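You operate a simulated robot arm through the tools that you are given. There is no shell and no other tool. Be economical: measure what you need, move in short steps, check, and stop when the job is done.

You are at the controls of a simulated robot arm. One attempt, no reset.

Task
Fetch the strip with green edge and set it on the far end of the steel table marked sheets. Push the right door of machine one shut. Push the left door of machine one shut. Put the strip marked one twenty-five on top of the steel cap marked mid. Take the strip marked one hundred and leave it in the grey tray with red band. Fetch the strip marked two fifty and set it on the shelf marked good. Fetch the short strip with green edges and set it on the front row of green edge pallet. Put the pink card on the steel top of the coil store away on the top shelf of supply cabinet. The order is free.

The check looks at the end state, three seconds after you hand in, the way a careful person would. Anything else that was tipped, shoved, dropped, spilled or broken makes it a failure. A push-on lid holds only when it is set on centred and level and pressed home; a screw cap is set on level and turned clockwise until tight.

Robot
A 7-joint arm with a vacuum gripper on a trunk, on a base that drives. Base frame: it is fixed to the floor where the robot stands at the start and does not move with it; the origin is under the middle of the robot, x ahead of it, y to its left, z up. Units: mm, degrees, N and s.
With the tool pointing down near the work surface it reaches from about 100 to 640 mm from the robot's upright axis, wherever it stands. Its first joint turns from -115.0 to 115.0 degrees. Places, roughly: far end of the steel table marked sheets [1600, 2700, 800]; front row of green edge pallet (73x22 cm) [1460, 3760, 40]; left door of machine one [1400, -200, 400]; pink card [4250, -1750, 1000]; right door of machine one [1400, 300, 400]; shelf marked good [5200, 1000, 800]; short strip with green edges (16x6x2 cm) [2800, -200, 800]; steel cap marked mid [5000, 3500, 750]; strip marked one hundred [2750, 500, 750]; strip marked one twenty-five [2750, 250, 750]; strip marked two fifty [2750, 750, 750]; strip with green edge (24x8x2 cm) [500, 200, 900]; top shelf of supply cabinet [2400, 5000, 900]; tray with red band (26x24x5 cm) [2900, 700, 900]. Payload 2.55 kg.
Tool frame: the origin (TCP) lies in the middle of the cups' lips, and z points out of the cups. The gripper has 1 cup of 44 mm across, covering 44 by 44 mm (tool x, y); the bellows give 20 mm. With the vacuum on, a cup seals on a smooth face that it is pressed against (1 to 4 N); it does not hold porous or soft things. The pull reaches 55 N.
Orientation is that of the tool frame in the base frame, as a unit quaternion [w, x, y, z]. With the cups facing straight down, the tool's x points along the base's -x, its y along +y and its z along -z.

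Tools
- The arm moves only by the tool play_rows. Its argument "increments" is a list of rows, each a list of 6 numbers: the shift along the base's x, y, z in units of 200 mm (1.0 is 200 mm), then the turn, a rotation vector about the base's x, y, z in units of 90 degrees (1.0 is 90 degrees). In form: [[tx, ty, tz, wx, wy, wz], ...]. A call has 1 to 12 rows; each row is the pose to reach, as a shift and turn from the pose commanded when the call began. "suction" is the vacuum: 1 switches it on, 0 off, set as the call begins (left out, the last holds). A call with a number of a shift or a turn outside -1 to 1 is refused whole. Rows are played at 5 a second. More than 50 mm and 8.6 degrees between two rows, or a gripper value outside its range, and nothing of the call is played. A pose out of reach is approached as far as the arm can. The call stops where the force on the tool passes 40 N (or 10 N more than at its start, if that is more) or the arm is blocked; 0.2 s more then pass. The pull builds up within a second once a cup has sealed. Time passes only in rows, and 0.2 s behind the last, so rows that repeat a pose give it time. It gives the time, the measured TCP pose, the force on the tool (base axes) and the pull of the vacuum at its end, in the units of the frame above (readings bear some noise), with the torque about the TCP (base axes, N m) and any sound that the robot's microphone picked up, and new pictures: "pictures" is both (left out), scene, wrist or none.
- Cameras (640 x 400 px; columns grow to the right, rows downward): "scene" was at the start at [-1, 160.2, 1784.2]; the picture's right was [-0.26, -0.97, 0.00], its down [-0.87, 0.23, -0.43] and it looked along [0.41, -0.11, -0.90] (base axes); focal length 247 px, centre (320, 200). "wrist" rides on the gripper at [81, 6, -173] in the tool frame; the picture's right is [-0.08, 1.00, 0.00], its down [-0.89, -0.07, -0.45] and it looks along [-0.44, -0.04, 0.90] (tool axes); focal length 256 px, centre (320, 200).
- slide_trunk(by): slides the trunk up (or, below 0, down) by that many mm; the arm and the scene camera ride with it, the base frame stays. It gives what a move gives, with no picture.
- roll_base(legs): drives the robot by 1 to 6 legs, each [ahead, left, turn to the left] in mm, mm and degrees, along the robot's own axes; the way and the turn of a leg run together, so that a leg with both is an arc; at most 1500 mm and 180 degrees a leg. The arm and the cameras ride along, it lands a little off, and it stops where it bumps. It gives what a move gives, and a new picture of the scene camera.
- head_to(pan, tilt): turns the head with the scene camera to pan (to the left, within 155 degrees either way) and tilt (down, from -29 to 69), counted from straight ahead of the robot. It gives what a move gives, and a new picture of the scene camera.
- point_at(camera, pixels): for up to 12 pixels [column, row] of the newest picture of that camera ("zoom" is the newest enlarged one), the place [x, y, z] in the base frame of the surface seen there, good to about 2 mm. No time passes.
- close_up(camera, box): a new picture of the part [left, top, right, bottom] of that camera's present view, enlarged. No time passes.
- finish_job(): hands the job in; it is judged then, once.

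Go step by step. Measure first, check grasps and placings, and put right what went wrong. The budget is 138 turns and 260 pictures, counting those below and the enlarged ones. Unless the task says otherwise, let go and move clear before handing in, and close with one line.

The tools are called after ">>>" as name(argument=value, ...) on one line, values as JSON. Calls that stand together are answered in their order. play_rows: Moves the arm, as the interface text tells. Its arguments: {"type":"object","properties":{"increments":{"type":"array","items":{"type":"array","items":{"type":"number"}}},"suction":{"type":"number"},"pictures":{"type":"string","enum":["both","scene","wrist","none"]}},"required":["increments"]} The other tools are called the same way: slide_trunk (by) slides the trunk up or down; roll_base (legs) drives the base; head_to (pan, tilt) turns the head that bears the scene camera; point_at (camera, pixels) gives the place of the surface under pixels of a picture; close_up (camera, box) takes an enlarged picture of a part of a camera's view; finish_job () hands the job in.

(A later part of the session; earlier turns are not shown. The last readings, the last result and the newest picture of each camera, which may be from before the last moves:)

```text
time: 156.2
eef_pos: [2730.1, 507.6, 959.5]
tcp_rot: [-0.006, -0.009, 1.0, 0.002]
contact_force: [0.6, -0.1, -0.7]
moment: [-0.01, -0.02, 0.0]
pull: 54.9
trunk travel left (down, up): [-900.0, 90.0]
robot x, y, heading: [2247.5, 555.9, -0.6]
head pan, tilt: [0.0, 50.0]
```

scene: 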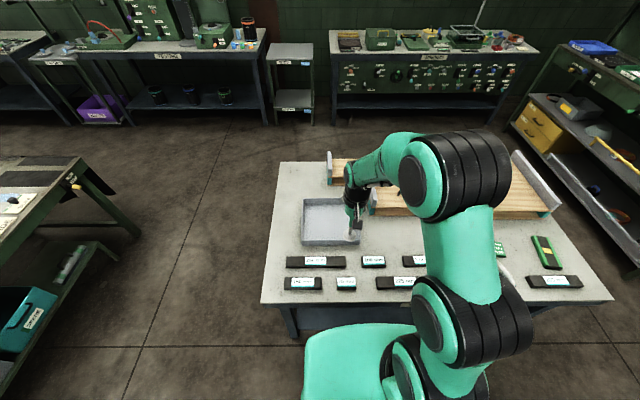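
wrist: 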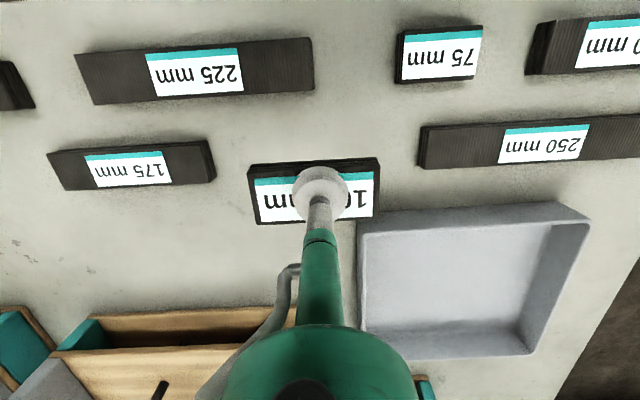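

Held. Drive ahead 30 mm and move over the tray (target 2875,670).

>>> roll_base(legs=[[25, 0, 0]])

>>> play_rows(increments=[[0.0, 0.2, 0, 0, 0, 0], [0.1, 0.4, 0, 0, 0, 0], [0.2, 0.6, 0, 0, 0, 0], [0.35, 0.78, 0, 0, 0, 0], [0.55, 0.78, 0, 0, 0, 0], [0.6, 0.78, 0, 0, 0, 0], [0.6, 0.78, 0, 0, 0, 0]], pictures="wrist")

```text
time: 157.0
eef_pos: [2753.5, 506.9, 960.0]
tcp_rot: [-0.004, -0.008, 1.0, 0.002]
contact_force: [0.4, 0.3, -0.7]
moment: [-0.01, -0.03, -0.03]
pull: 55.3
trunk travel left (down, up): [-900.0, 90.0]
robot x, y, heading: [2272.9, 554.1, -0.6]
head pan, tilt: [0.0, 50.0]
```

scene: 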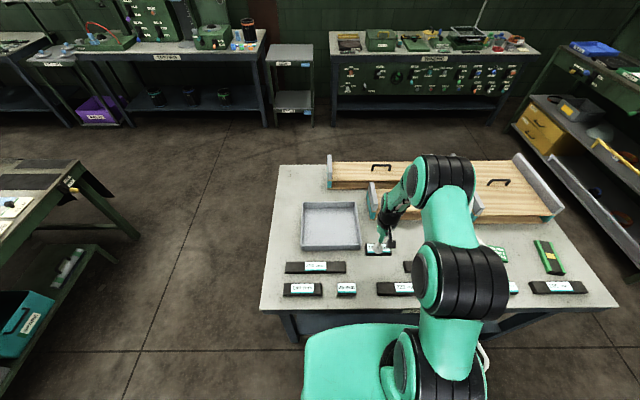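

```text
time: 158.6
eef_pos: [2873.5, 664.7, 957.4]
tcp_rot: [-0.005, -0.009, 1.0, 0.002]
contact_force: [-0.3, -0.4, -0.1]
moment: [-0.01, -0.03, 0.02]
pull: 54.6
trunk travel left (down, up): [-900.0, 90.0]
robot x, y, heading: [2276.6, 554.8, -0.5]
head pan, tilt: [0.0, 50.0]
```

wrist: 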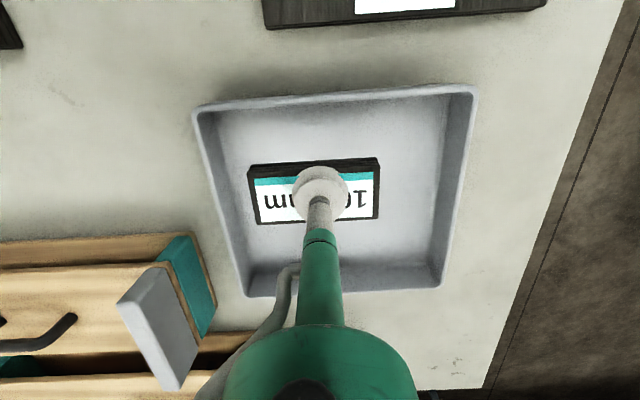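

Over the tray; lower to the floor (~846+22).

>>> play_rows(increments=[[0, 0, -0.2, 0, 0, 0], [0, 0, -0.36, 0, 0, 0], [0, 0, -0.42, 0, 0, 0], [0, 0, -0.45, 0, 0, 0], [0, 0, -0.47, 0, 0, 0], [0, 0, -0.47, 0, 0, 0]], pictures="none")

```text
time: 160.0
eef_pos: [2873.7, 663.3, 864.8]
tcp_rot: [-0.004, -0.009, 1.0, 0.001]
contact_force: [-0.5, 0.3, 2.8]
moment: [-0.11, -0.09, -0.01]
pull: 55.3
trunk travel left (down, up): [-900.0, 90.0]
robot x, y, heading: [2272.0, 551.8, -0.2]
head pan, tilt: [0.0, 50.0]
```

Contact (2.8 N). Release and rise.

>>> play_rows(increments=[[0, 0, -0.01, 0, 0, 0], [0, 0, 0, 0, 0, 0], [0, 0, 0, 0, 0, 0], [0, 0, 0, 0, 0, 0], [0, 0, 0.05, 0, 0, 0], [0, 0, 0.2, 0, 0, 0], [0, 0, 0.4, 0, 0, 0], [-0.15, 0, 0.5, 0, 0, 0], [-0.35, 0, 0.6, 0, 0, 0], [-0.55, 0, 0.65, 0, 0, 0], [-0.55, 0, 0.65, 0, 0, 0]], suction=0, pictures="wrist")

```text
time: 162.4
eef_pos: [2764.9, 662.7, 996.4]
tcp_rot: [-0.006, -0.008, 1.0, 0.001]
contact_force: [0.6, -0.4, 0.2]
moment: [-0.01, 0.05, 0.03]
pull: 0.0
trunk travel left (down, up): [-900.0, 90.0]
robot x, y, heading: [2273.0, 556.8, -0.3]
head pan, tilt: [0.0, 50.0]
```

wrist: 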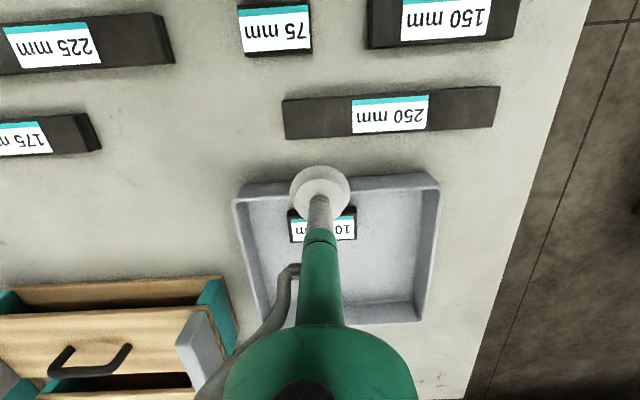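

Strip 100 lies in the tray. Next grip strip 250 at (2731,746,861.5).

>>> play_rows(increments=[[-0.08, 0.2, -0.1, 0, 0, 0], [-0.17, 0.41, -0.2, 0, 0, 0], [-0.17, 0.415, -0.4, 0, 0, 0], [-0.17, 0.415, -0.57, 0, 0, 0], [-0.17, 0.415, -0.65, 0, 0, 0], [-0.17, 0.415, -0.69, 0, 0, 0], [-0.17, 0.415, -0.695, 0, 0, 0], [-0.17, 0.415, -0.695, 0, 0, 0], [-0.17, 0.415, -0.695, 0, 0, 0], [-0.17, 0.415, -0.695, 0, 0, 0]], suction=1, pictures="wrist")

```text
time: 164.6
eef_pos: [2729.9, 744.5, 856.7]
tcp_rot: [-0.003, -0.009, 1.0, 0.002]
contact_force: [-2.9, -3.9, 22.8]
moment: [-0.09, -0.29, 0.0]
pull: 54.7
trunk travel left (down, up): [-900.0, 90.0]
robot x, y, heading: [2273.0, 556.8, -0.7]
head pan, tilt: [0.0, 50.0]
```

wrist: 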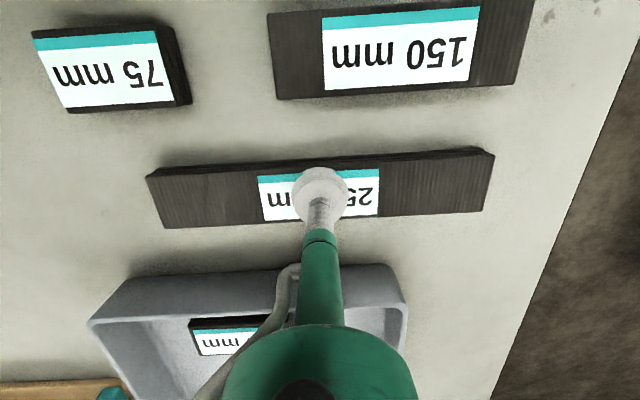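

Sealed. Lift and retract, then look toward the good shelf at (5200,1000).

>>> play_rows(increments=[[0, 0, 0.1, 0, 0, 0], [0, 0, 0.3, 0, 0, 0], [0, 0, 0.5, 0, 0, 0], [0, 0, 0.7, 0, 0, 0], [0, 0, 0.9, 0, 0, 0], [-0.15, -0.1, 1.0, 0, 0, 0], [-0.35, -0.2, 1.0, 0, 0, 0], [-0.35, -0.2, 1.0, 0, 0, 0]], pictures="none")

>>> head_to(pan=8, tilt=20)

>>> close_up(camera="scene", box=[80, 80, 400, 280])

```text
time: 166.4
eef_pos: [2660.0, 706.5, 1054.5]
tcp_rot: [-0.005, -0.009, 1.0, 0.002]
contact_force: [0.4, 0.2, -0.4]
moment: [0.01, 0.05, 0.03]
pull: 55.4
trunk travel left (down, up): [-900.0, 90.0]
robot x, y, heading: [2272.6, 553.8, -0.3]
head pan, tilt: [0.0, 50.0]
```

```text
time: 167.4
eef_pos: [2658.5, 705.1, 1054.9]
tcp_rot: [-0.005, -0.009, 1.0, 0.002]
contact_force: [-0.5, 0.6, -1.0]
moment: [0.0, -0.03, -0.01]
pull: 54.7
trunk travel left (down, up): [-900.0, 90.0]
robot x, y, heading: [2275.9, 555.5, -0.4]
head pan, tilt: [8.0, 20.0]
```

scene: 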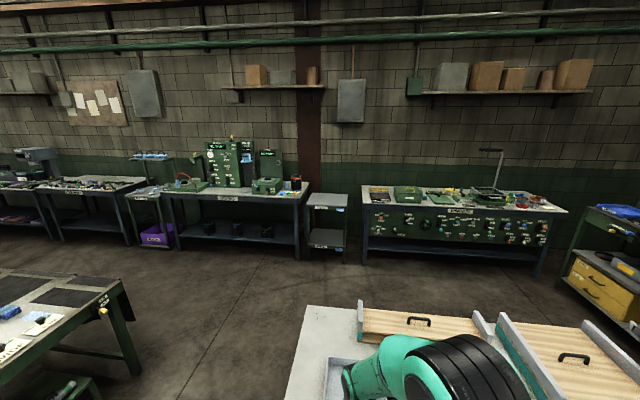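

```text
2.00 times, centred on (240, 180) of scene
```

zoom: 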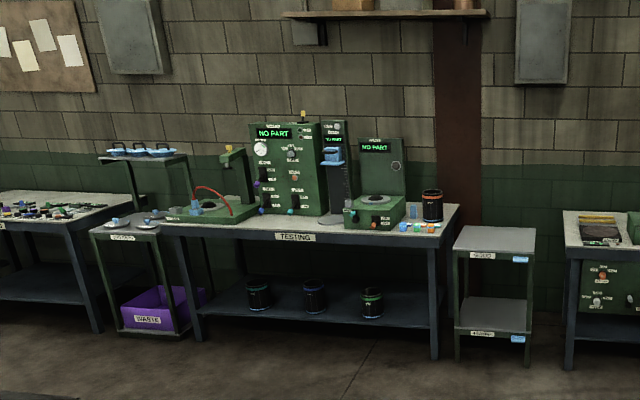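

The small stand at (325,200) has two shelves with labels; zoom to read and measure.

>>> close_up(camera="scene", box=[290, 175, 370, 265])

>>> point_at(camera="scene", pixels=[[310, 205], [345, 207], [327, 200], [312, 195], [345, 196], [325, 245], [308, 258], [305, 205], [365, 262], [350, 330], [115, 280], [75, 205]])

>>> close_up(camera="scene", box=[60, 140, 240, 250])

```text
4.44 times, centred on (330, 220) of scene
```

zoom: 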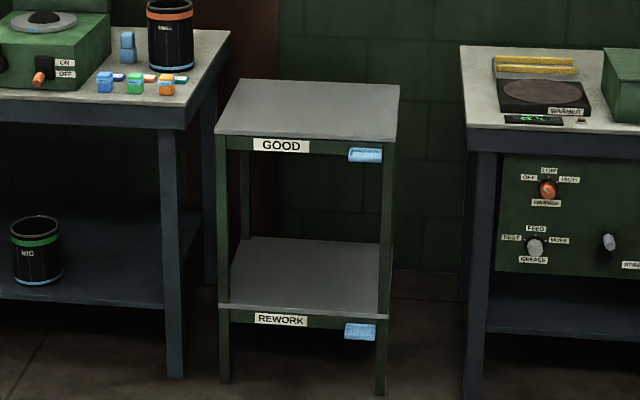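

```text
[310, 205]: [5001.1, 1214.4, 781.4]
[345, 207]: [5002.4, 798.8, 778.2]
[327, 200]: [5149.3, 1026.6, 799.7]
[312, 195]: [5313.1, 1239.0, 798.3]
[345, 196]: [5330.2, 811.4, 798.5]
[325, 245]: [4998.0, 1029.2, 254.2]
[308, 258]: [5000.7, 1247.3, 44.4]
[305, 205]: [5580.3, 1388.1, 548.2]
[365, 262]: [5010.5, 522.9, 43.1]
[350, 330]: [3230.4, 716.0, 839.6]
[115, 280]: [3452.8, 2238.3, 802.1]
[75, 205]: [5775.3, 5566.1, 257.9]
```

```text
3.56 times, centred on (150, 195) of scene
```

zoom: 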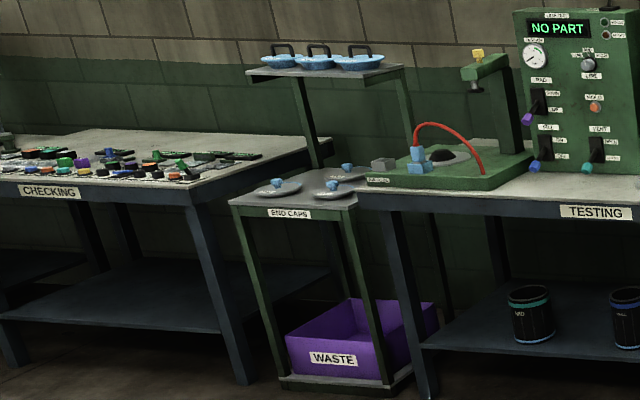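

"GOOD" is the upper shelf: x 5000-5340, y 800-1240, z 799. Drive there via the aisle at y≈1550.

>>> roll_base(legs=[[0, 1000, 0.4], [1200, 0, 0], [1150, 0, 0], [0, -540, 0]])

>>> head_to(pan=0, tilt=50)

```text
time: 186.3
eef_pos: [4964.5, 1214.7, 1054.8]
tcp_rot: [-0.006, -0.02, 1.0, 0.001]
contact_force: [0.0, 0.3, -0.7]
moment: [-0.01, -0.01, 0.03]
pull: 54.9
trunk travel left (down, up): [-900.0, 90.0]
robot x, y, heading: [4582.7, 1053.1, 1.0]
head pan, tilt: [8.0, 20.0]
```

scene: 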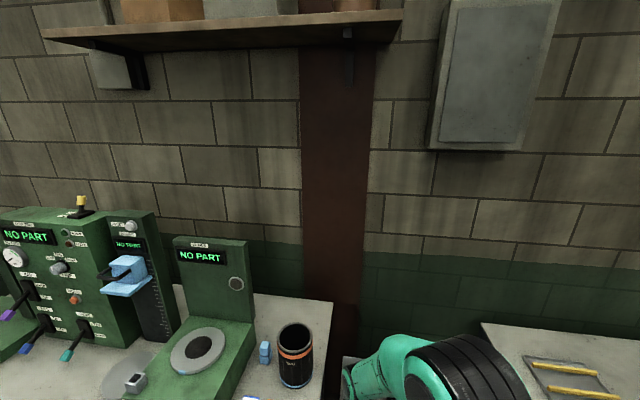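

```text
time: 187.2
eef_pos: [4964.8, 1212.8, 1054.3]
tcp_rot: [-0.005, -0.02, 1.0, 0.002]
contact_force: [-0.1, -0.3, -1.4]
moment: [-0.02, 0.03, -0.03]
pull: 54.4
trunk travel left (down, up): [-900.0, 90.0]
robot x, y, heading: [4580.9, 1051.7, 1.3]
head pan, tilt: [0.0, 50.0]
```

scene: 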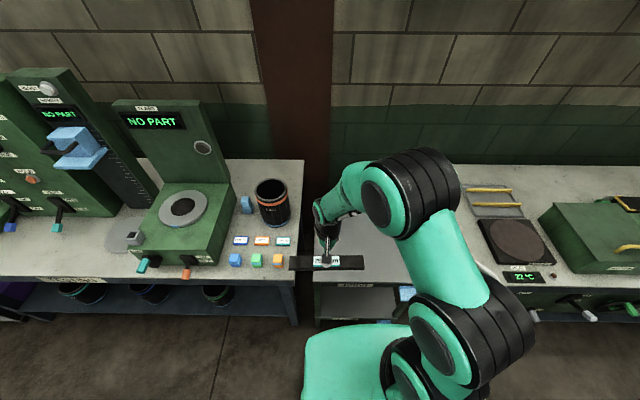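

Move over the shelf centre (5140,1020) and descend.

>>> play_rows(increments=[[0.05, -0.2, 0, 0, 0, 0], [0.1, -0.4, 0, 0, 0, 0], [0.15, -0.6, 0, 0, 0, 0], [0.2, -0.8, 0, 0, 0, 0], [0.35, -0.95, 0, 0, 0, 0], [0.55, -0.96, -0.1, 0, 0, 0], [0.72, -0.96, -0.2, 0, 0, 0], [0.87, -0.96, -0.38, 0, 0, 0], [0.87, -0.96, -0.6, 0, 0, 0], [0.87, -0.96, -0.8, 0, 0, 0], [0.87, -0.96, -0.95, 0, 0, 0], [0.87, -0.96, -0.95, 0, 0, 0]], pictures="both")

```text
time: 189.8
eef_pos: [5138.1, 1023.2, 865.1]
tcp_rot: [-0.004, -0.02, 1.0, 0.002]
contact_force: [0.6, -0.5, -0.9]
moment: [0.0, -0.01, 0.02]
pull: 55.3
trunk travel left (down, up): [-900.0, 90.0]
robot x, y, heading: [4581.9, 1057.4, 0.9]
head pan, tilt: [0.0, 50.0]
```

scene: 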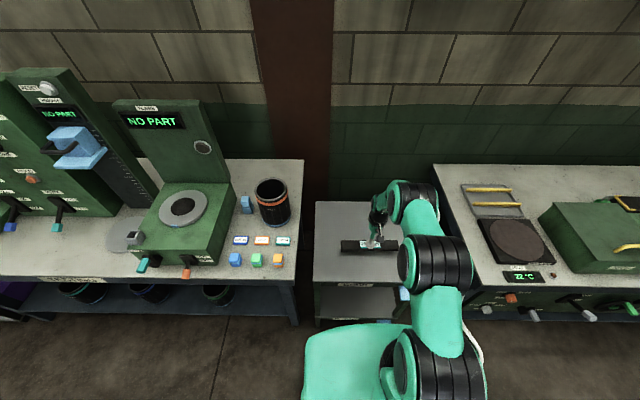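
wrist: 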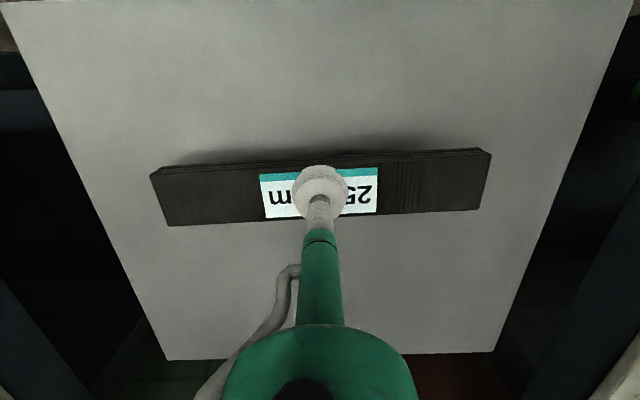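

Over the shelf; lower ~45 mm to contact.

>>> play_rows(increments=[[0, 0, -0.1, 0, 0, 0], [0, 0, -0.18, 0, 0, 0], [0, 0, -0.21, 0, 0, 0], [0, 0, -0.23, 0, 0, 0], [0, 0, -0.24, 0, 0, 0], [0, 0, -0.24, 0, 0, 0]], pictures="none")

```text
time: 191.2
eef_pos: [5136.5, 1021.3, 819.9]
tcp_rot: [-0.003, -0.021, 1.0, 0.001]
contact_force: [-7.4, 0.4, 18.4]
moment: [0.02, -0.17, 0.0]
pull: 54.6
trunk travel left (down, up): [-900.0, 90.0]
robot x, y, heading: [4583.0, 1050.3, 0.8]
head pan, tilt: [0.0, 50.0]
```

>>> play_rows(increments=[[0, 0, 0.02, 0, 0, 0], [0, 0, 0.02, 0, 0, 0], [0, 0, 0.02, 0, 0, 0], [0, 0, 0.02, 0, 0, 0], [0, 0, 0.1, 0, 0, 0], [0, 0, 0.3, 0, 0, 0], [0, 0, 0.5, 0, 0, 0], [0, 0, 0.7, 0, 0, 0], [-0.1, 0, 0.9, 0, 0, 0], [-0.3, 0, 1.0, 0, 0, 0], [-0.5, 0, 1.0, 0, 0, 0], [-0.7, 0, 1.0, 0, 0, 0]], suction=0, pictures="scene")

>>> head_to(pan=75, tilt=25)

```text
time: 193.8
eef_pos: [4997.9, 1019.8, 1018.1]
tcp_rot: [-0.004, -0.021, 1.0, 0.002]
contact_force: [0.9, 0.1, -0.5]
moment: [0.0, -0.04, 0.0]
pull: 0.1
trunk travel left (down, up): [-900.0, 90.0]
robot x, y, heading: [4581.0, 1052.4, 1.0]
head pan, tilt: [0.0, 50.0]
```

scene: 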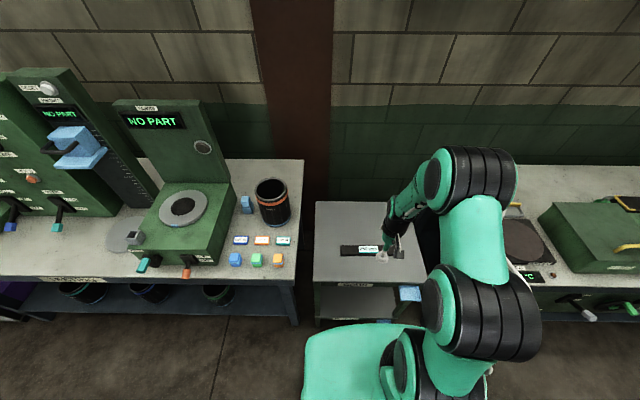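

```text
time: 195.3
eef_pos: [4998.1, 1020.1, 1018.0]
tcp_rot: [-0.005, -0.02, 1.0, 0.002]
contact_force: [-0.7, -0.2, 0.0]
moment: [0.01, 0.01, 0.01]
pull: 0.0
trunk travel left (down, up): [-900.0, 90.0]
robot x, y, heading: [4579.9, 1056.2, 0.7]
head pan, tilt: [75.0, 25.0]
```

scene: 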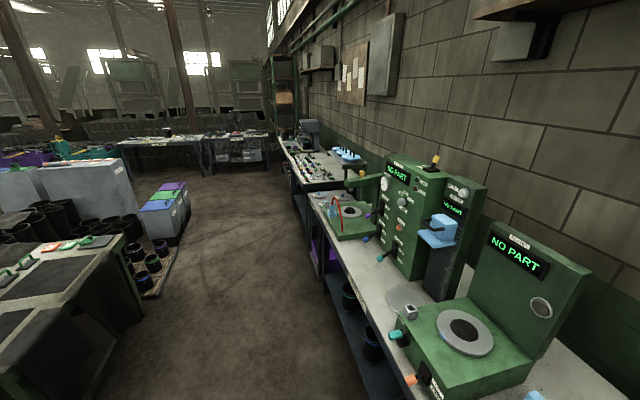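

Strip 250 is on the good shelf. Drive back toward the sorting table, glancing at the tray's far side on the way.

>>> head_to(pan=-125, tilt=40)

>>> roll_base(legs=[[0, 540, -0.8], [-1080, 0, 0]])

```text
time: 198.2
eef_pos: [4999.0, 1019.9, 1016.9]
tcp_rot: [-0.005, -0.02, 1.0, 0.001]
contact_force: [0.5, 0.6, -0.7]
moment: [-0.01, 0.01, 0.05]
pull: 0.0
trunk travel left (down, up): [-900.0, 90.0]
robot x, y, heading: [4583.6, 1050.0, 1.0]
head pan, tilt: [-125.0, 40.0]
```

scene: 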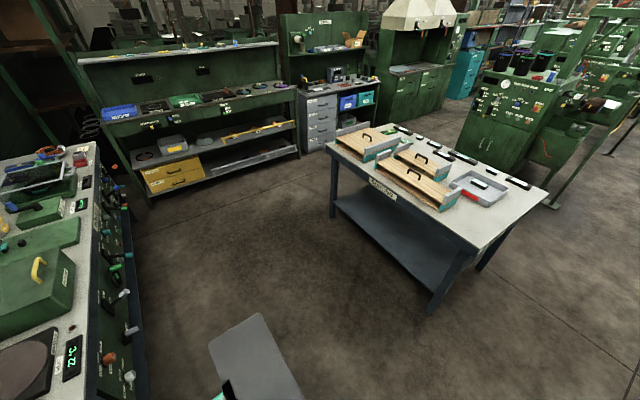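

```text
time: 206.5
eef_pos: [3916.4, 1552.3, 1018.4]
tcp_rot: [-0.006, -0.023, 1.0, 0.002]
contact_force: [-0.1, -1.3, -0.3]
moment: [-0.02, 0.01, 0.0]
pull: 0.1
trunk travel left (down, up): [-900.0, 90.0]
robot x, y, heading: [3502.1, 1581.7, 1.0]
head pan, tilt: [-125.0, 40.0]
```

scene: 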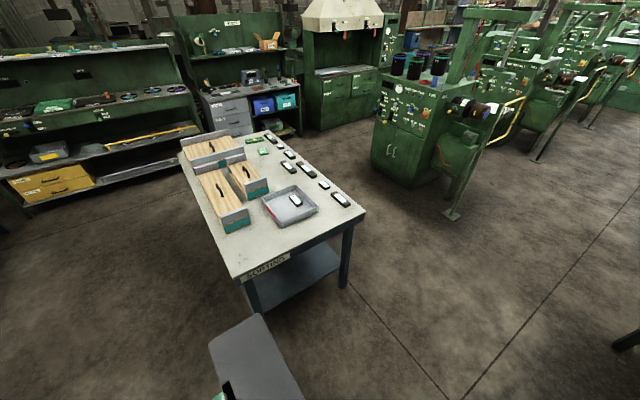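

The tray's far wall does show the red band — correct tray. Continue back to the sorting table front.

>>> head_to(pan=0, tilt=50)

>>> roll_base(legs=[[-1250, 0, -1.0], [0, -1000, 0], [0, -530, 0]])

>>> close_up(camera="wrist", box=[0, 0, 640, 400])

```text
time: 208.5
eef_pos: [3917.0, 1553.0, 1017.5]
tcp_rot: [-0.006, -0.022, 1.0, 0.002]
contact_force: [1.0, -0.3, -0.6]
moment: [0.02, -0.01, 0.02]
pull: 0.0
trunk travel left (down, up): [-900.0, 90.0]
robot x, y, heading: [3499.5, 1585.4, 1.1]
head pan, tilt: [0.0, 50.0]
```

scene: 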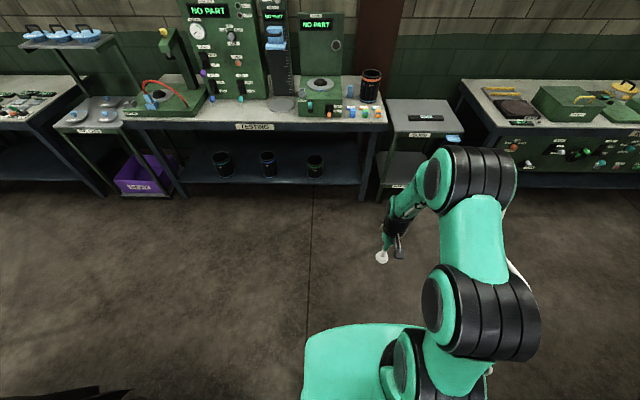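

```text
time: 222.3
eef_pos: [2682.0, 19.2, 1017.2]
tcp_rot: [-0.005, -0.02, 1.0, 0.002]
contact_force: [-0.3, -0.5, -0.6]
moment: [0.01, 0.01, 0.03]
pull: 0.1
trunk travel left (down, up): [-900.0, 90.0]
robot x, y, heading: [2268.8, 47.8, 0.9]
head pan, tilt: [0.0, 50.0]
```

scene: 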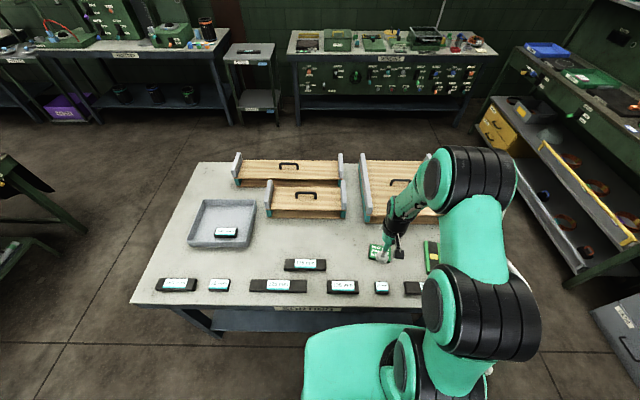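

```text
1.00 times, centred on (320, 200) of wrist (not enlarged: the box is as wide or as high as the picture)
```

zoom: 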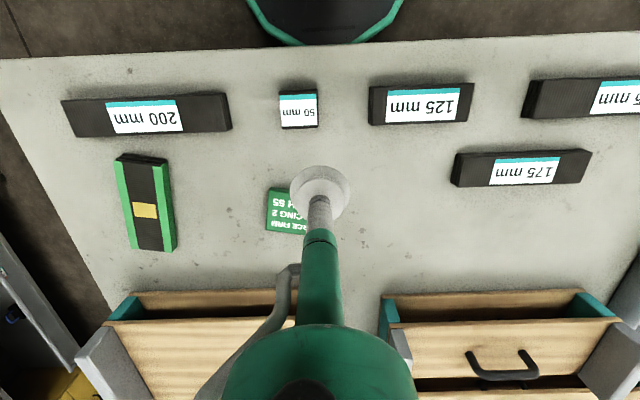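

Strip 125 at (420,103) and the short green-edged strip at (147,203). Measure both.

>>> point_at(camera="zoom", pixels=[[373, 106], [470, 102], [420, 87], [420, 122], [145, 160], [152, 248], [124, 205], [172, 200], [145, 210], [145, 180]])

```text
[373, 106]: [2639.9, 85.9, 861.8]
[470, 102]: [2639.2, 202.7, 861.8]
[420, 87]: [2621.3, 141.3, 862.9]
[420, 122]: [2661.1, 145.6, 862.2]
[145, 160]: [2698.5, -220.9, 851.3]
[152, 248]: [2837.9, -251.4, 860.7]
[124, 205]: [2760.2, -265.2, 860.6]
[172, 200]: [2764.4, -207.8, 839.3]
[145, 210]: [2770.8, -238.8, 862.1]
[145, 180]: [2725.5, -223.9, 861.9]
```

Grip strip 125 at (2641,144,862).

>>> play_rows(increments=[[-0.07, 0.2, 0, 0, 0, 0], [-0.14, 0.4, 0, 0, 0, 0], [-0.205, 0.6, -0.1, 0, 0, 0], [-0.205, 0.625, -0.3, 0, 0, 0], [-0.205, 0.625, -0.5, 0, 0, 0], [-0.205, 0.625, -0.68, 0, 0, 0], [-0.205, 0.625, -0.76, 0, 0, 0], [-0.205, 0.625, -0.8, 0, 0, 0], [-0.205, 0.625, -0.8, 0, 0, 0], [-0.205, 0.625, -0.8, 0, 0, 0], [-0.205, 0.625, -0.8, 0, 0, 0], [-0.205, 0.625, -0.7, 0, 0, 0]], suction=1, pictures="wrist")

```text
time: 224.9
eef_pos: [2637.5, 145.3, 877.6]
tcp_rot: [-0.006, -0.02, 1.0, 0.002]
contact_force: [-0.8, -0.7, 0.0]
moment: [-0.01, 0.01, 0.01]
pull: 54.8
trunk travel left (down, up): [-900.0, 90.0]
robot x, y, heading: [2269.1, 50.2, 0.7]
head pan, tilt: [0.0, 50.0]
```

wrist: 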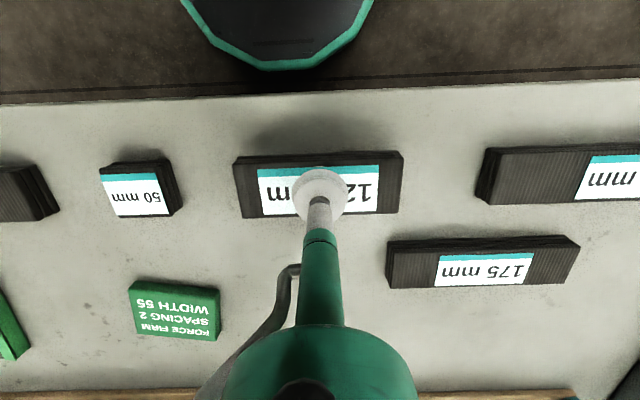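

Held. Lift and drive to the END CAPS stand near (5000,3500).

>>> play_rows(increments=[[0, 0, 0.2, 0, 0, 0], [0, 0, 0.4, 0, 0, 0], [0, 0, 0.6, 0, 0, 0], [0, 0, 0.8, 0, 0, 0], [0, 0, 0.85, 0, 0, 0]], pictures="none")

>>> roll_base(legs=[[0, 1500, -0.7], [1250, 0, 0], [900, 0, 0], [0, 1000, 0], [0, 850, 0]])

>>> head_to(pan=0, tilt=45)

```text
time: 226.1
eef_pos: [2639.9, 144.4, 1048.3]
tcp_rot: [-0.005, -0.02, 1.0, 0.002]
contact_force: [0.3, -0.2, 0.2]
moment: [0.04, 0.11, 0.0]
pull: 54.6
trunk travel left (down, up): [-900.0, 90.0]
robot x, y, heading: [2267.2, 46.5, 0.6]
head pan, tilt: [0.0, 50.0]
```

```text
time: 252.7
eef_pos: [4898.0, 3398.6, 1047.1]
tcp_rot: [-0.006, 0.016, 1.0, 0.002]
contact_force: [-0.7, -0.6, -0.9]
moment: [-0.03, 0.04, -0.02]
pull: 55.5
trunk travel left (down, up): [-900.0, 90.0]
robot x, y, heading: [4517.6, 3333.5, -3.4]
head pan, tilt: [0.0, 50.0]
```

scene: 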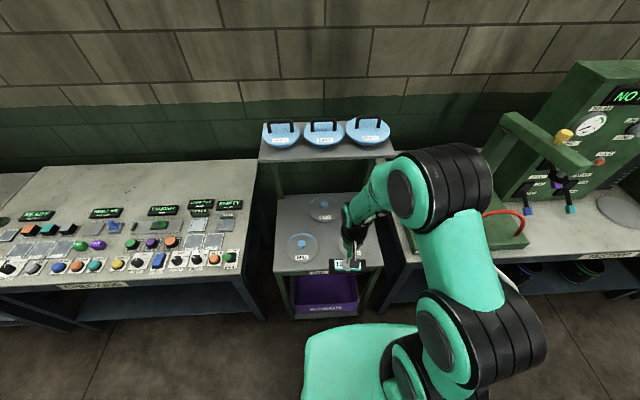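

```text
time: 253.4
eef_pos: [4898.1, 3399.1, 1047.5]
tcp_rot: [-0.005, 0.017, 1.0, 0.001]
contact_force: [-0.5, -0.5, -0.8]
moment: [0.02, 0.0, 0.02]
pull: 55.2
trunk travel left (down, up): [-900.0, 90.0]
robot x, y, heading: [4517.4, 3332.4, -3.1]
head pan, tilt: [0.0, 45.0]
```

scene: 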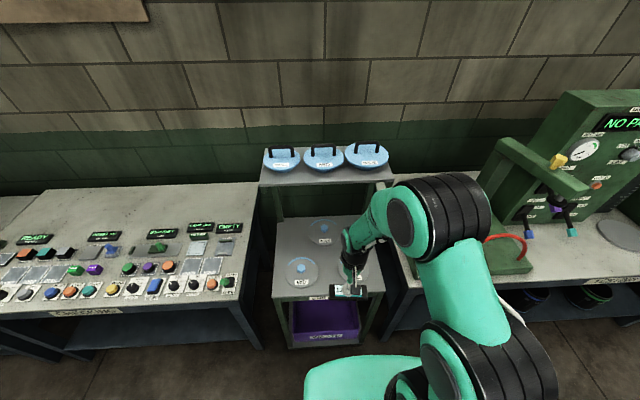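

Steel caps lie on the stand at (302,270), (322,230) and one hidden at the right; zoom to read labels.

>>> close_up(camera="scene", box=[250, 130, 400, 330])

>>> close_up(camera="wrist", box=[0, 0, 640, 400])

```text
2.00 times, centred on (325, 230) of scene
```

zoom: 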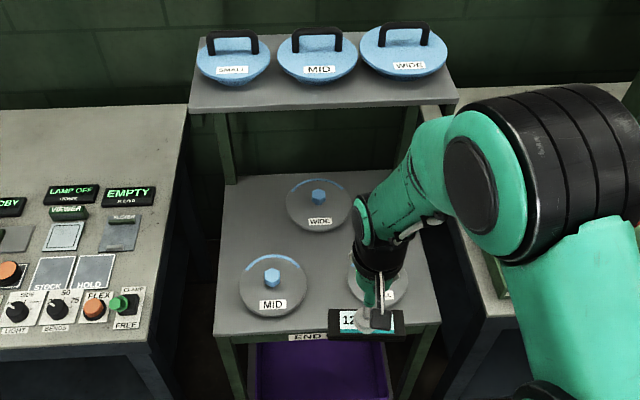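

```text
1.00 times, centred on (320, 200) of wrist (not enlarged: the box is as wide or as high as the picture)
```

zoom: 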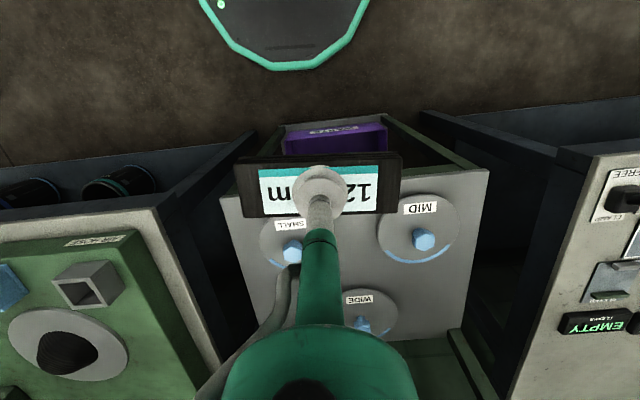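

The MID steel cap is at wrist (418,228) with a blue knob at its centre. Measure cap and knob.

>>> point_at(camera="zoom", pixels=[[425, 240], [423, 234], [418, 194], [459, 228], [379, 230], [420, 264], [420, 209], [440, 215], [400, 250], [395, 215], [470, 180], [445, 250]])

>>> close_up(camera="wrist", box=[360, 180, 480, 280])

>>> close_up(camera="scene", box=[270, 240, 350, 310])

```text
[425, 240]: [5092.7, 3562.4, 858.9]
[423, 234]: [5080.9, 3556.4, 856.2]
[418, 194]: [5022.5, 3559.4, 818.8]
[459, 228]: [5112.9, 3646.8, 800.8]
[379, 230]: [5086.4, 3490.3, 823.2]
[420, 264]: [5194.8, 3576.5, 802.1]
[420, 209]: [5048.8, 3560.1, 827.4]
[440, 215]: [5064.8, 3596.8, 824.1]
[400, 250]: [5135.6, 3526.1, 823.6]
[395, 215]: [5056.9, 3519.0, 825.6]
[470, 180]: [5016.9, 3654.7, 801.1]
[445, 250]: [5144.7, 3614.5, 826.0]
```

```text
4.00 times, centred on (420, 230) of wrist
```

zoom: 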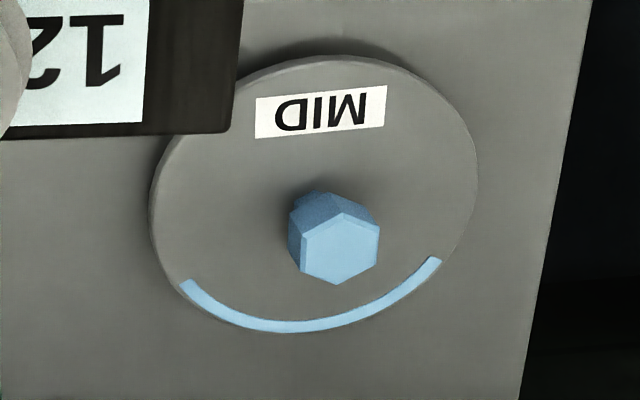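

```text
5.71 times, centred on (310, 275) of scene
```

zoom: 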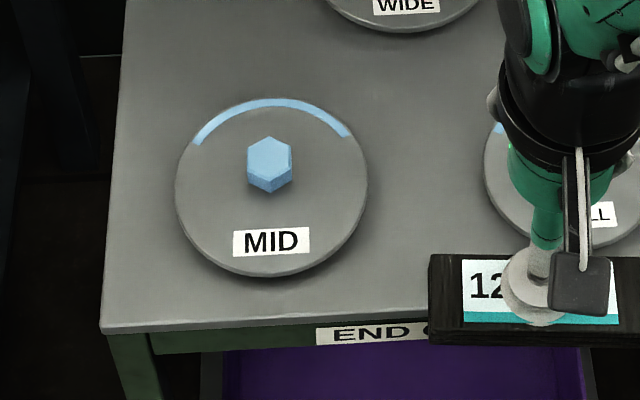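

The cap has a ~38 mm hex knob (top z 859, centre ≈(5096,3563)). Check upper shelf clearance and knob centre again.

>>> point_at(camera="zoom", pixels=[[270, 155], [251, 143], [290, 150], [268, 140], [252, 168], [270, 172], [272, 110], [272, 265], [182, 185], [364, 185]])

>>> point_at(camera="scene", pixels=[[265, 184], [330, 182], [390, 178], [325, 165]])

```text
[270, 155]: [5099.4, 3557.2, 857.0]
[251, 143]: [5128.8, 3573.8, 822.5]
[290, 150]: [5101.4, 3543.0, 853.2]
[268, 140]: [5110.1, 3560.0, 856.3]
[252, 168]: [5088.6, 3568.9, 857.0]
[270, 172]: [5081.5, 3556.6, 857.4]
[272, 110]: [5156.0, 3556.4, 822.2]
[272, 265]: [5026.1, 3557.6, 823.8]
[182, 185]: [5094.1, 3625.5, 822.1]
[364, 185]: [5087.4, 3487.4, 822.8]
```

```text
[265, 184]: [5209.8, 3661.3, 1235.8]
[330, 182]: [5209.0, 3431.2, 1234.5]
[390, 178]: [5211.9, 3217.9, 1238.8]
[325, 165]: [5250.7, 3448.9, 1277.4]
```

Knob centre ≈(5096,3557). Shift the base left for better reach and move above it.

>>> roll_base(legs=[[20, 130, 3]])

```text
time: 254.7
eef_pos: [4917.9, 3547.5, 1046.8]
tcp_rot: [-0.005, -0.009, 1.0, 0.002]
contact_force: [0.5, -0.1, -0.2]
moment: [0.03, 0.05, -0.01]
pull: 55.1
trunk travel left (down, up): [-900.0, 90.0]
robot x, y, heading: [4540.5, 3463.0, -0.3]
head pan, tilt: [0.0, 45.0]
```

scene: 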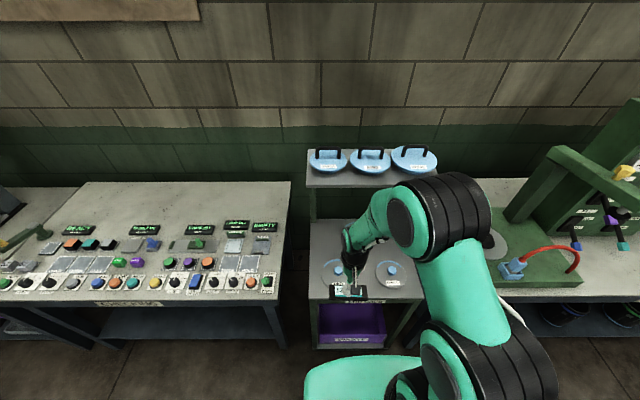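

>>> play_rows(increments=[[0.2, 0.02, 0, 0, 0, 0], [0.4, 0.04, -0.05, 0, 0, 0], [0.6, 0.048, -0.12, 0, 0, 0], [0.78, 0.048, -0.2, 0, 0, 0], [0.89, 0.048, -0.35, 0, 0, 0], [0.89, 0.048, -0.55, 0, 0, 0], [0.89, 0.048, -0.65, 0, 0, 0], [0.89, 0.048, -0.65, 0, 0, 0]], pictures="both")

>>> close_up(camera="scene", box=[300, 210, 440, 310])

```text
time: 256.5
eef_pos: [5095.4, 3559.0, 918.0]
tcp_rot: [-0.005, -0.01, 1.0, 0.002]
contact_force: [0.3, 0.0, -1.3]
moment: [-0.01, 0.05, -0.02]
pull: 55.1
trunk travel left (down, up): [-900.0, 90.0]
robot x, y, heading: [4541.6, 3461.2, -0.8]
head pan, tilt: [0.0, 45.0]
```

scene: 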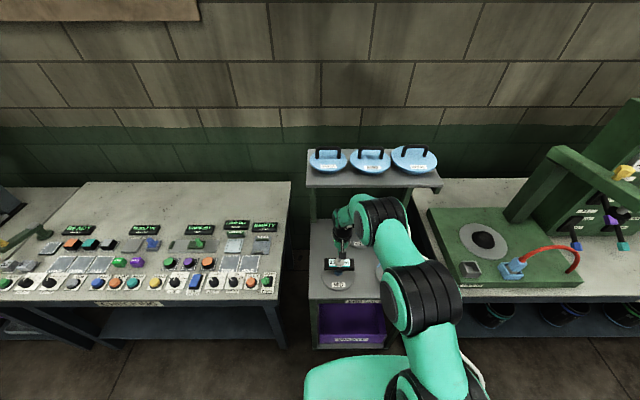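
wrist: 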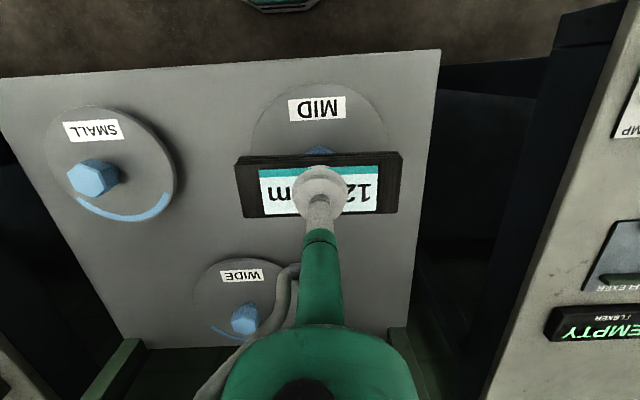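

```text
4.00 times, centred on (370, 260) of scene
```

zoom: 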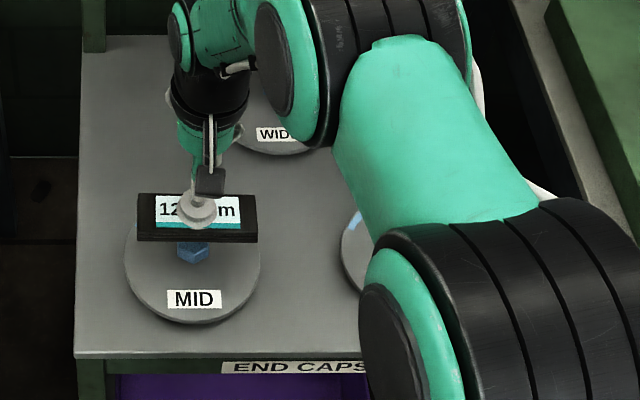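

Centred over the knob. Lower slowly to light contact (~38 mm).

>>> play_rows(increments=[[0, 0, -0.08, 0, 0, 0], [0, 0, -0.14, 0, 0, 0], [0, 0, -0.17, 0, 0, 0], [0, 0, -0.185, 0, 0, 0], [0, 0, -0.195, 0, 0, 0], [0, 0, -0.195, 0, 0, 0]], pictures="none")

```text
time: 257.9
eef_pos: [5095.8, 3558.6, 879.6]
tcp_rot: [-0.005, -0.01, 1.0, 0.001]
contact_force: [-1.5, 0.0, 5.1]
moment: [-0.02, -0.02, -0.02]
pull: 55.3
trunk travel left (down, up): [-900.0, 90.0]
robot x, y, heading: [4542.6, 3463.4, -0.2]
head pan, tilt: [0.0, 45.0]
```

Contact with near-zero moment, so it is balanced. Release and rise straight.

>>> play_rows(increments=[[0, 0, 0, 0, 0, 0], [0, 0, 0, 0, 0, 0], [0, 0, 0, 0, 0, 0], [0, 0, 0, 0, 0, 0], [0, 0, 0.02, 0, 0, 0], [0, 0, 0.06, 0, 0, 0], [0, 0, 0.2, 0, 0, 0], [0, 0, 0.4, 0, 0, 0], [-0.15, 0, 0.55, 0, 0, 0], [-0.35, 0, 0.65, 0, 0, 0], [-0.55, 0, 0.75, 0, 0, 0], [-0.78, 0, 0.8, 0, 0, 0]], suction=0, pictures="scene")

>>> close_up(camera="scene", box=[300, 210, 440, 310])

```text
time: 260.5
eef_pos: [4936.8, 3558.0, 1038.9]
tcp_rot: [-0.004, -0.01, 1.0, 0.002]
contact_force: [-0.3, -0.3, 0.3]
moment: [0.0, -0.03, 0.03]
pull: 0.1
trunk travel left (down, up): [-900.0, 90.0]
robot x, y, heading: [4545.0, 3462.9, -0.3]
head pan, tilt: [0.0, 45.0]
```

scene: 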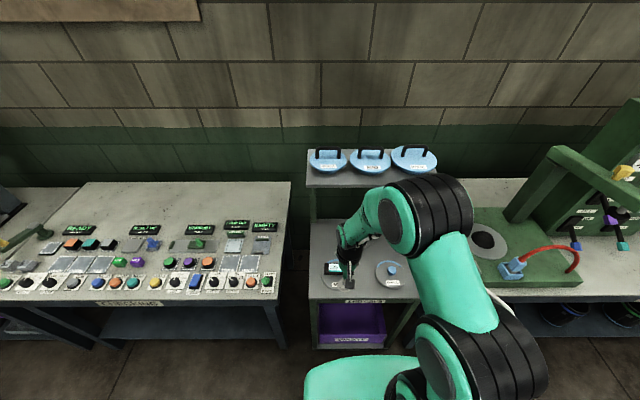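

```text
4.00 times, centred on (370, 260) of scene
```

zoom: 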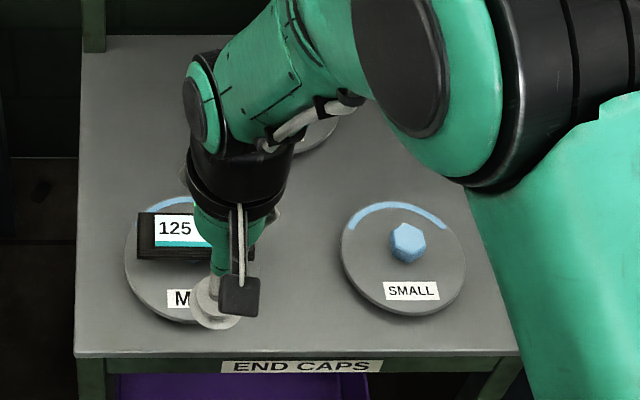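

Check strip height at several points to see that it lies level.

>>> point_at(camera="zoom", pixels=[[145, 218], [147, 240], [170, 228], [195, 222], [195, 243], [160, 245]])

>>> roll_base(legs=[[-200, 0, 0]])

>>> close_up(camera="scene", box=[270, 200, 410, 300])

```text
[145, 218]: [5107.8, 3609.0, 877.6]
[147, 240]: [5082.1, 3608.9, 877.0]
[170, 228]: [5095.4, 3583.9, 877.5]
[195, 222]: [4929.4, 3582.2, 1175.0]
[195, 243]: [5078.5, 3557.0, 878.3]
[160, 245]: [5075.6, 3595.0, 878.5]
```

```text
time: 262.1
eef_pos: [4737.6, 3560.4, 1038.6]
tcp_rot: [-0.005, -0.01, 1.0, 0.002]
contact_force: [0.0, 0.6, -0.6]
moment: [0.0, -0.04, -0.01]
pull: 0.1
trunk travel left (down, up): [-900.0, 90.0]
robot x, y, heading: [4339.1, 3464.3, -0.3]
head pan, tilt: [0.0, 45.0]
```

scene: 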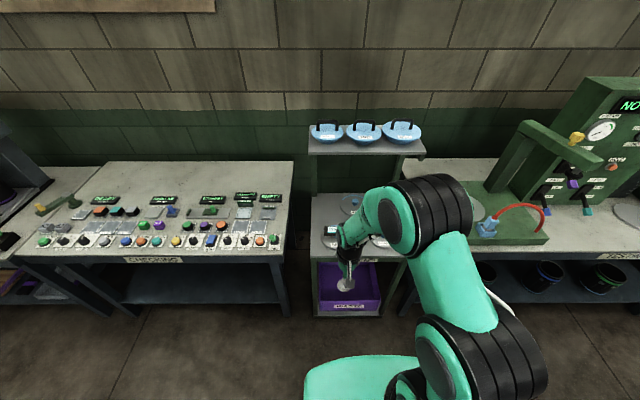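

```text
4.00 times, centred on (340, 250) of scene
```

zoom: 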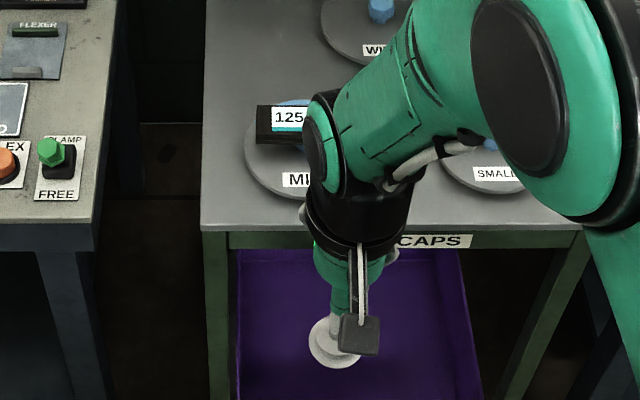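

Strip 125 rests level (z 877-878 throughout). Next the pink card near (4250,-1750): drive south along x≈4300.

>>> roll_base(legs=[[0, -1500, 0], [0, -1500, 0], [0, -850, 0], [0, 0, -89.5]])

>>> head_to(pan=0, tilt=30)

```text
time: 284.5
eef_pos: [4375.1, -768.9, 1038.4]
tcp_rot: [-0.002, 0.715, 0.699, 0.005]
contact_force: [-0.1, 0.5, -0.1]
moment: [-0.02, 0.0, 0.0]
pull: 0.1
trunk travel left (down, up): [-900.0, 90.0]
robot x, y, heading: [4291.6, -370.0, -92.8]
head pan, tilt: [0.0, 45.0]
```

scene: 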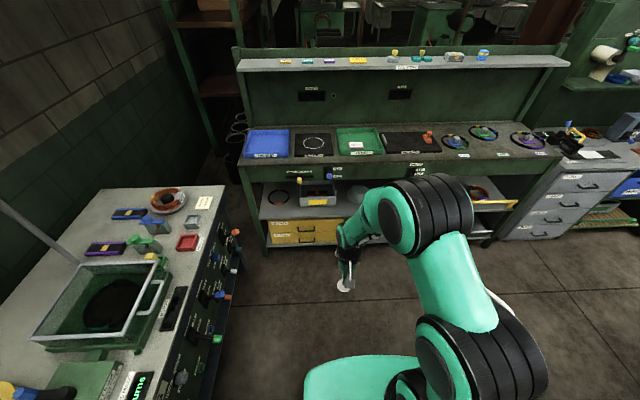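

```text
time: 285.2
eef_pos: [4374.8, -769.0, 1038.1]
tcp_rot: [-0.002, 0.716, 0.698, 0.005]
contact_force: [-0.7, 0.3, 0.0]
moment: [-0.01, -0.01, 0.0]
pull: 0.0
trunk travel left (down, up): [-900.0, 90.0]
robot x, y, heading: [4293.4, -368.6, -92.7]
head pan, tilt: [0.0, 30.0]
```

scene: 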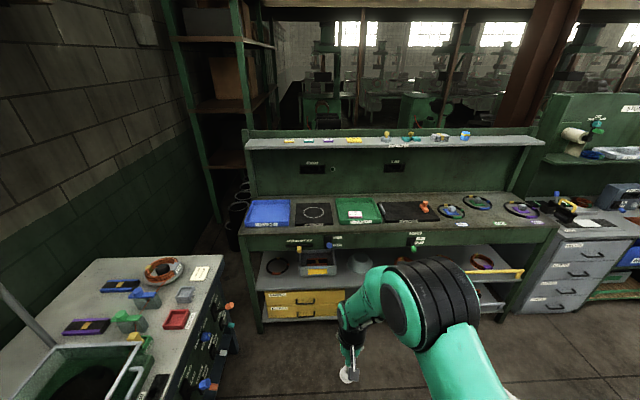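

A small pinkish card seems to lie at (355,213) in the green mat; zoom and measure.

>>> close_up(camera="scene", box=[235, 180, 435, 300])

>>> close_up(camera="scene", box=[240, 110, 560, 240])

>>> point_at(camera="scene", pixels=[[355, 213], [338, 222], [380, 222], [300, 240], [320, 145], [320, 200], [400, 240], [450, 135], [340, 200], [300, 310], [220, 290], [360, 224]])

```text
3.20 times, centred on (335, 240) of scene
```

zoom: 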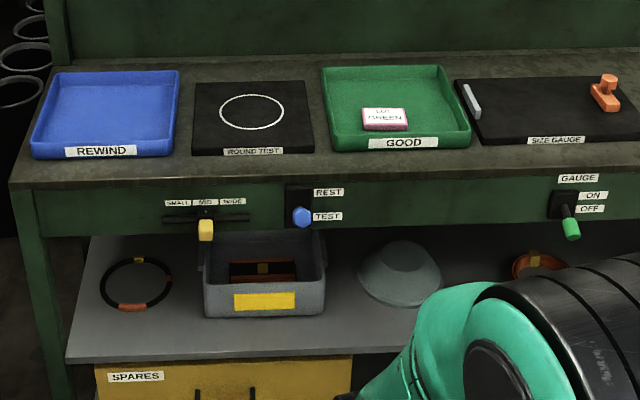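

```text
2.00 times, centred on (400, 175) of scene
```

zoom: 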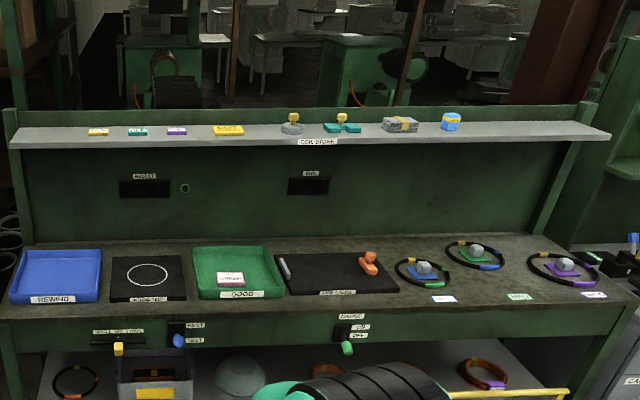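

```text
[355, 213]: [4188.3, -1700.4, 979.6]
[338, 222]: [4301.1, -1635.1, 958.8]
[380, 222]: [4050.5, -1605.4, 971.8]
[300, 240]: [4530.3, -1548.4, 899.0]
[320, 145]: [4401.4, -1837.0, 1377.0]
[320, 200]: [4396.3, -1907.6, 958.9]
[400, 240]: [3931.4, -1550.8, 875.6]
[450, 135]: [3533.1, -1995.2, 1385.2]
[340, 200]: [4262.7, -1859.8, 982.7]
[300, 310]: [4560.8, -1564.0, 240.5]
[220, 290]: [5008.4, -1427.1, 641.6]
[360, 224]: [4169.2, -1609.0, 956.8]
```

>>> close_up(camera="scene", box=[330, 190, 390, 230])

>>> close_up(camera="scene", box=[270, 125, 490, 155])

```text
10.00 times, centred on (360, 210) of scene
```

zoom: 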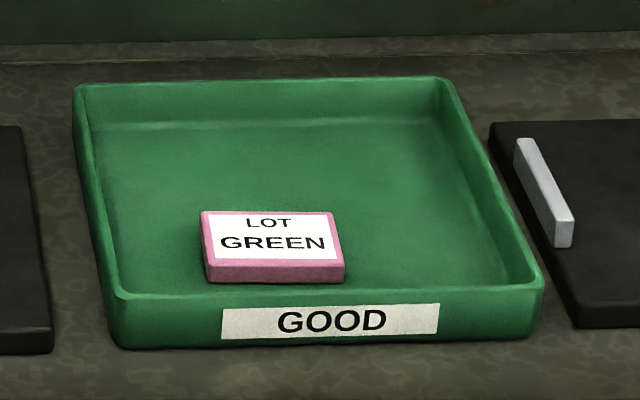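

```text
2.91 times, centred on (380, 140) of scene
```

zoom: 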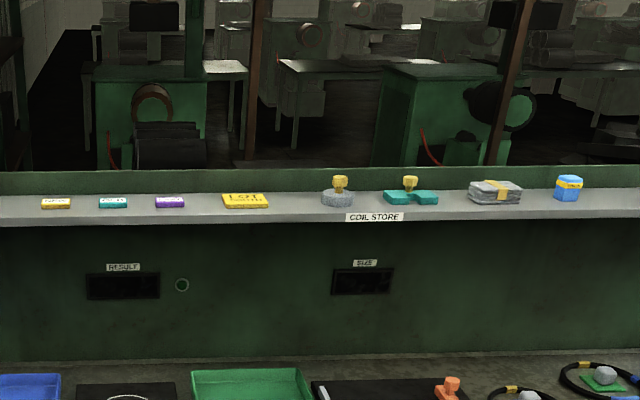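

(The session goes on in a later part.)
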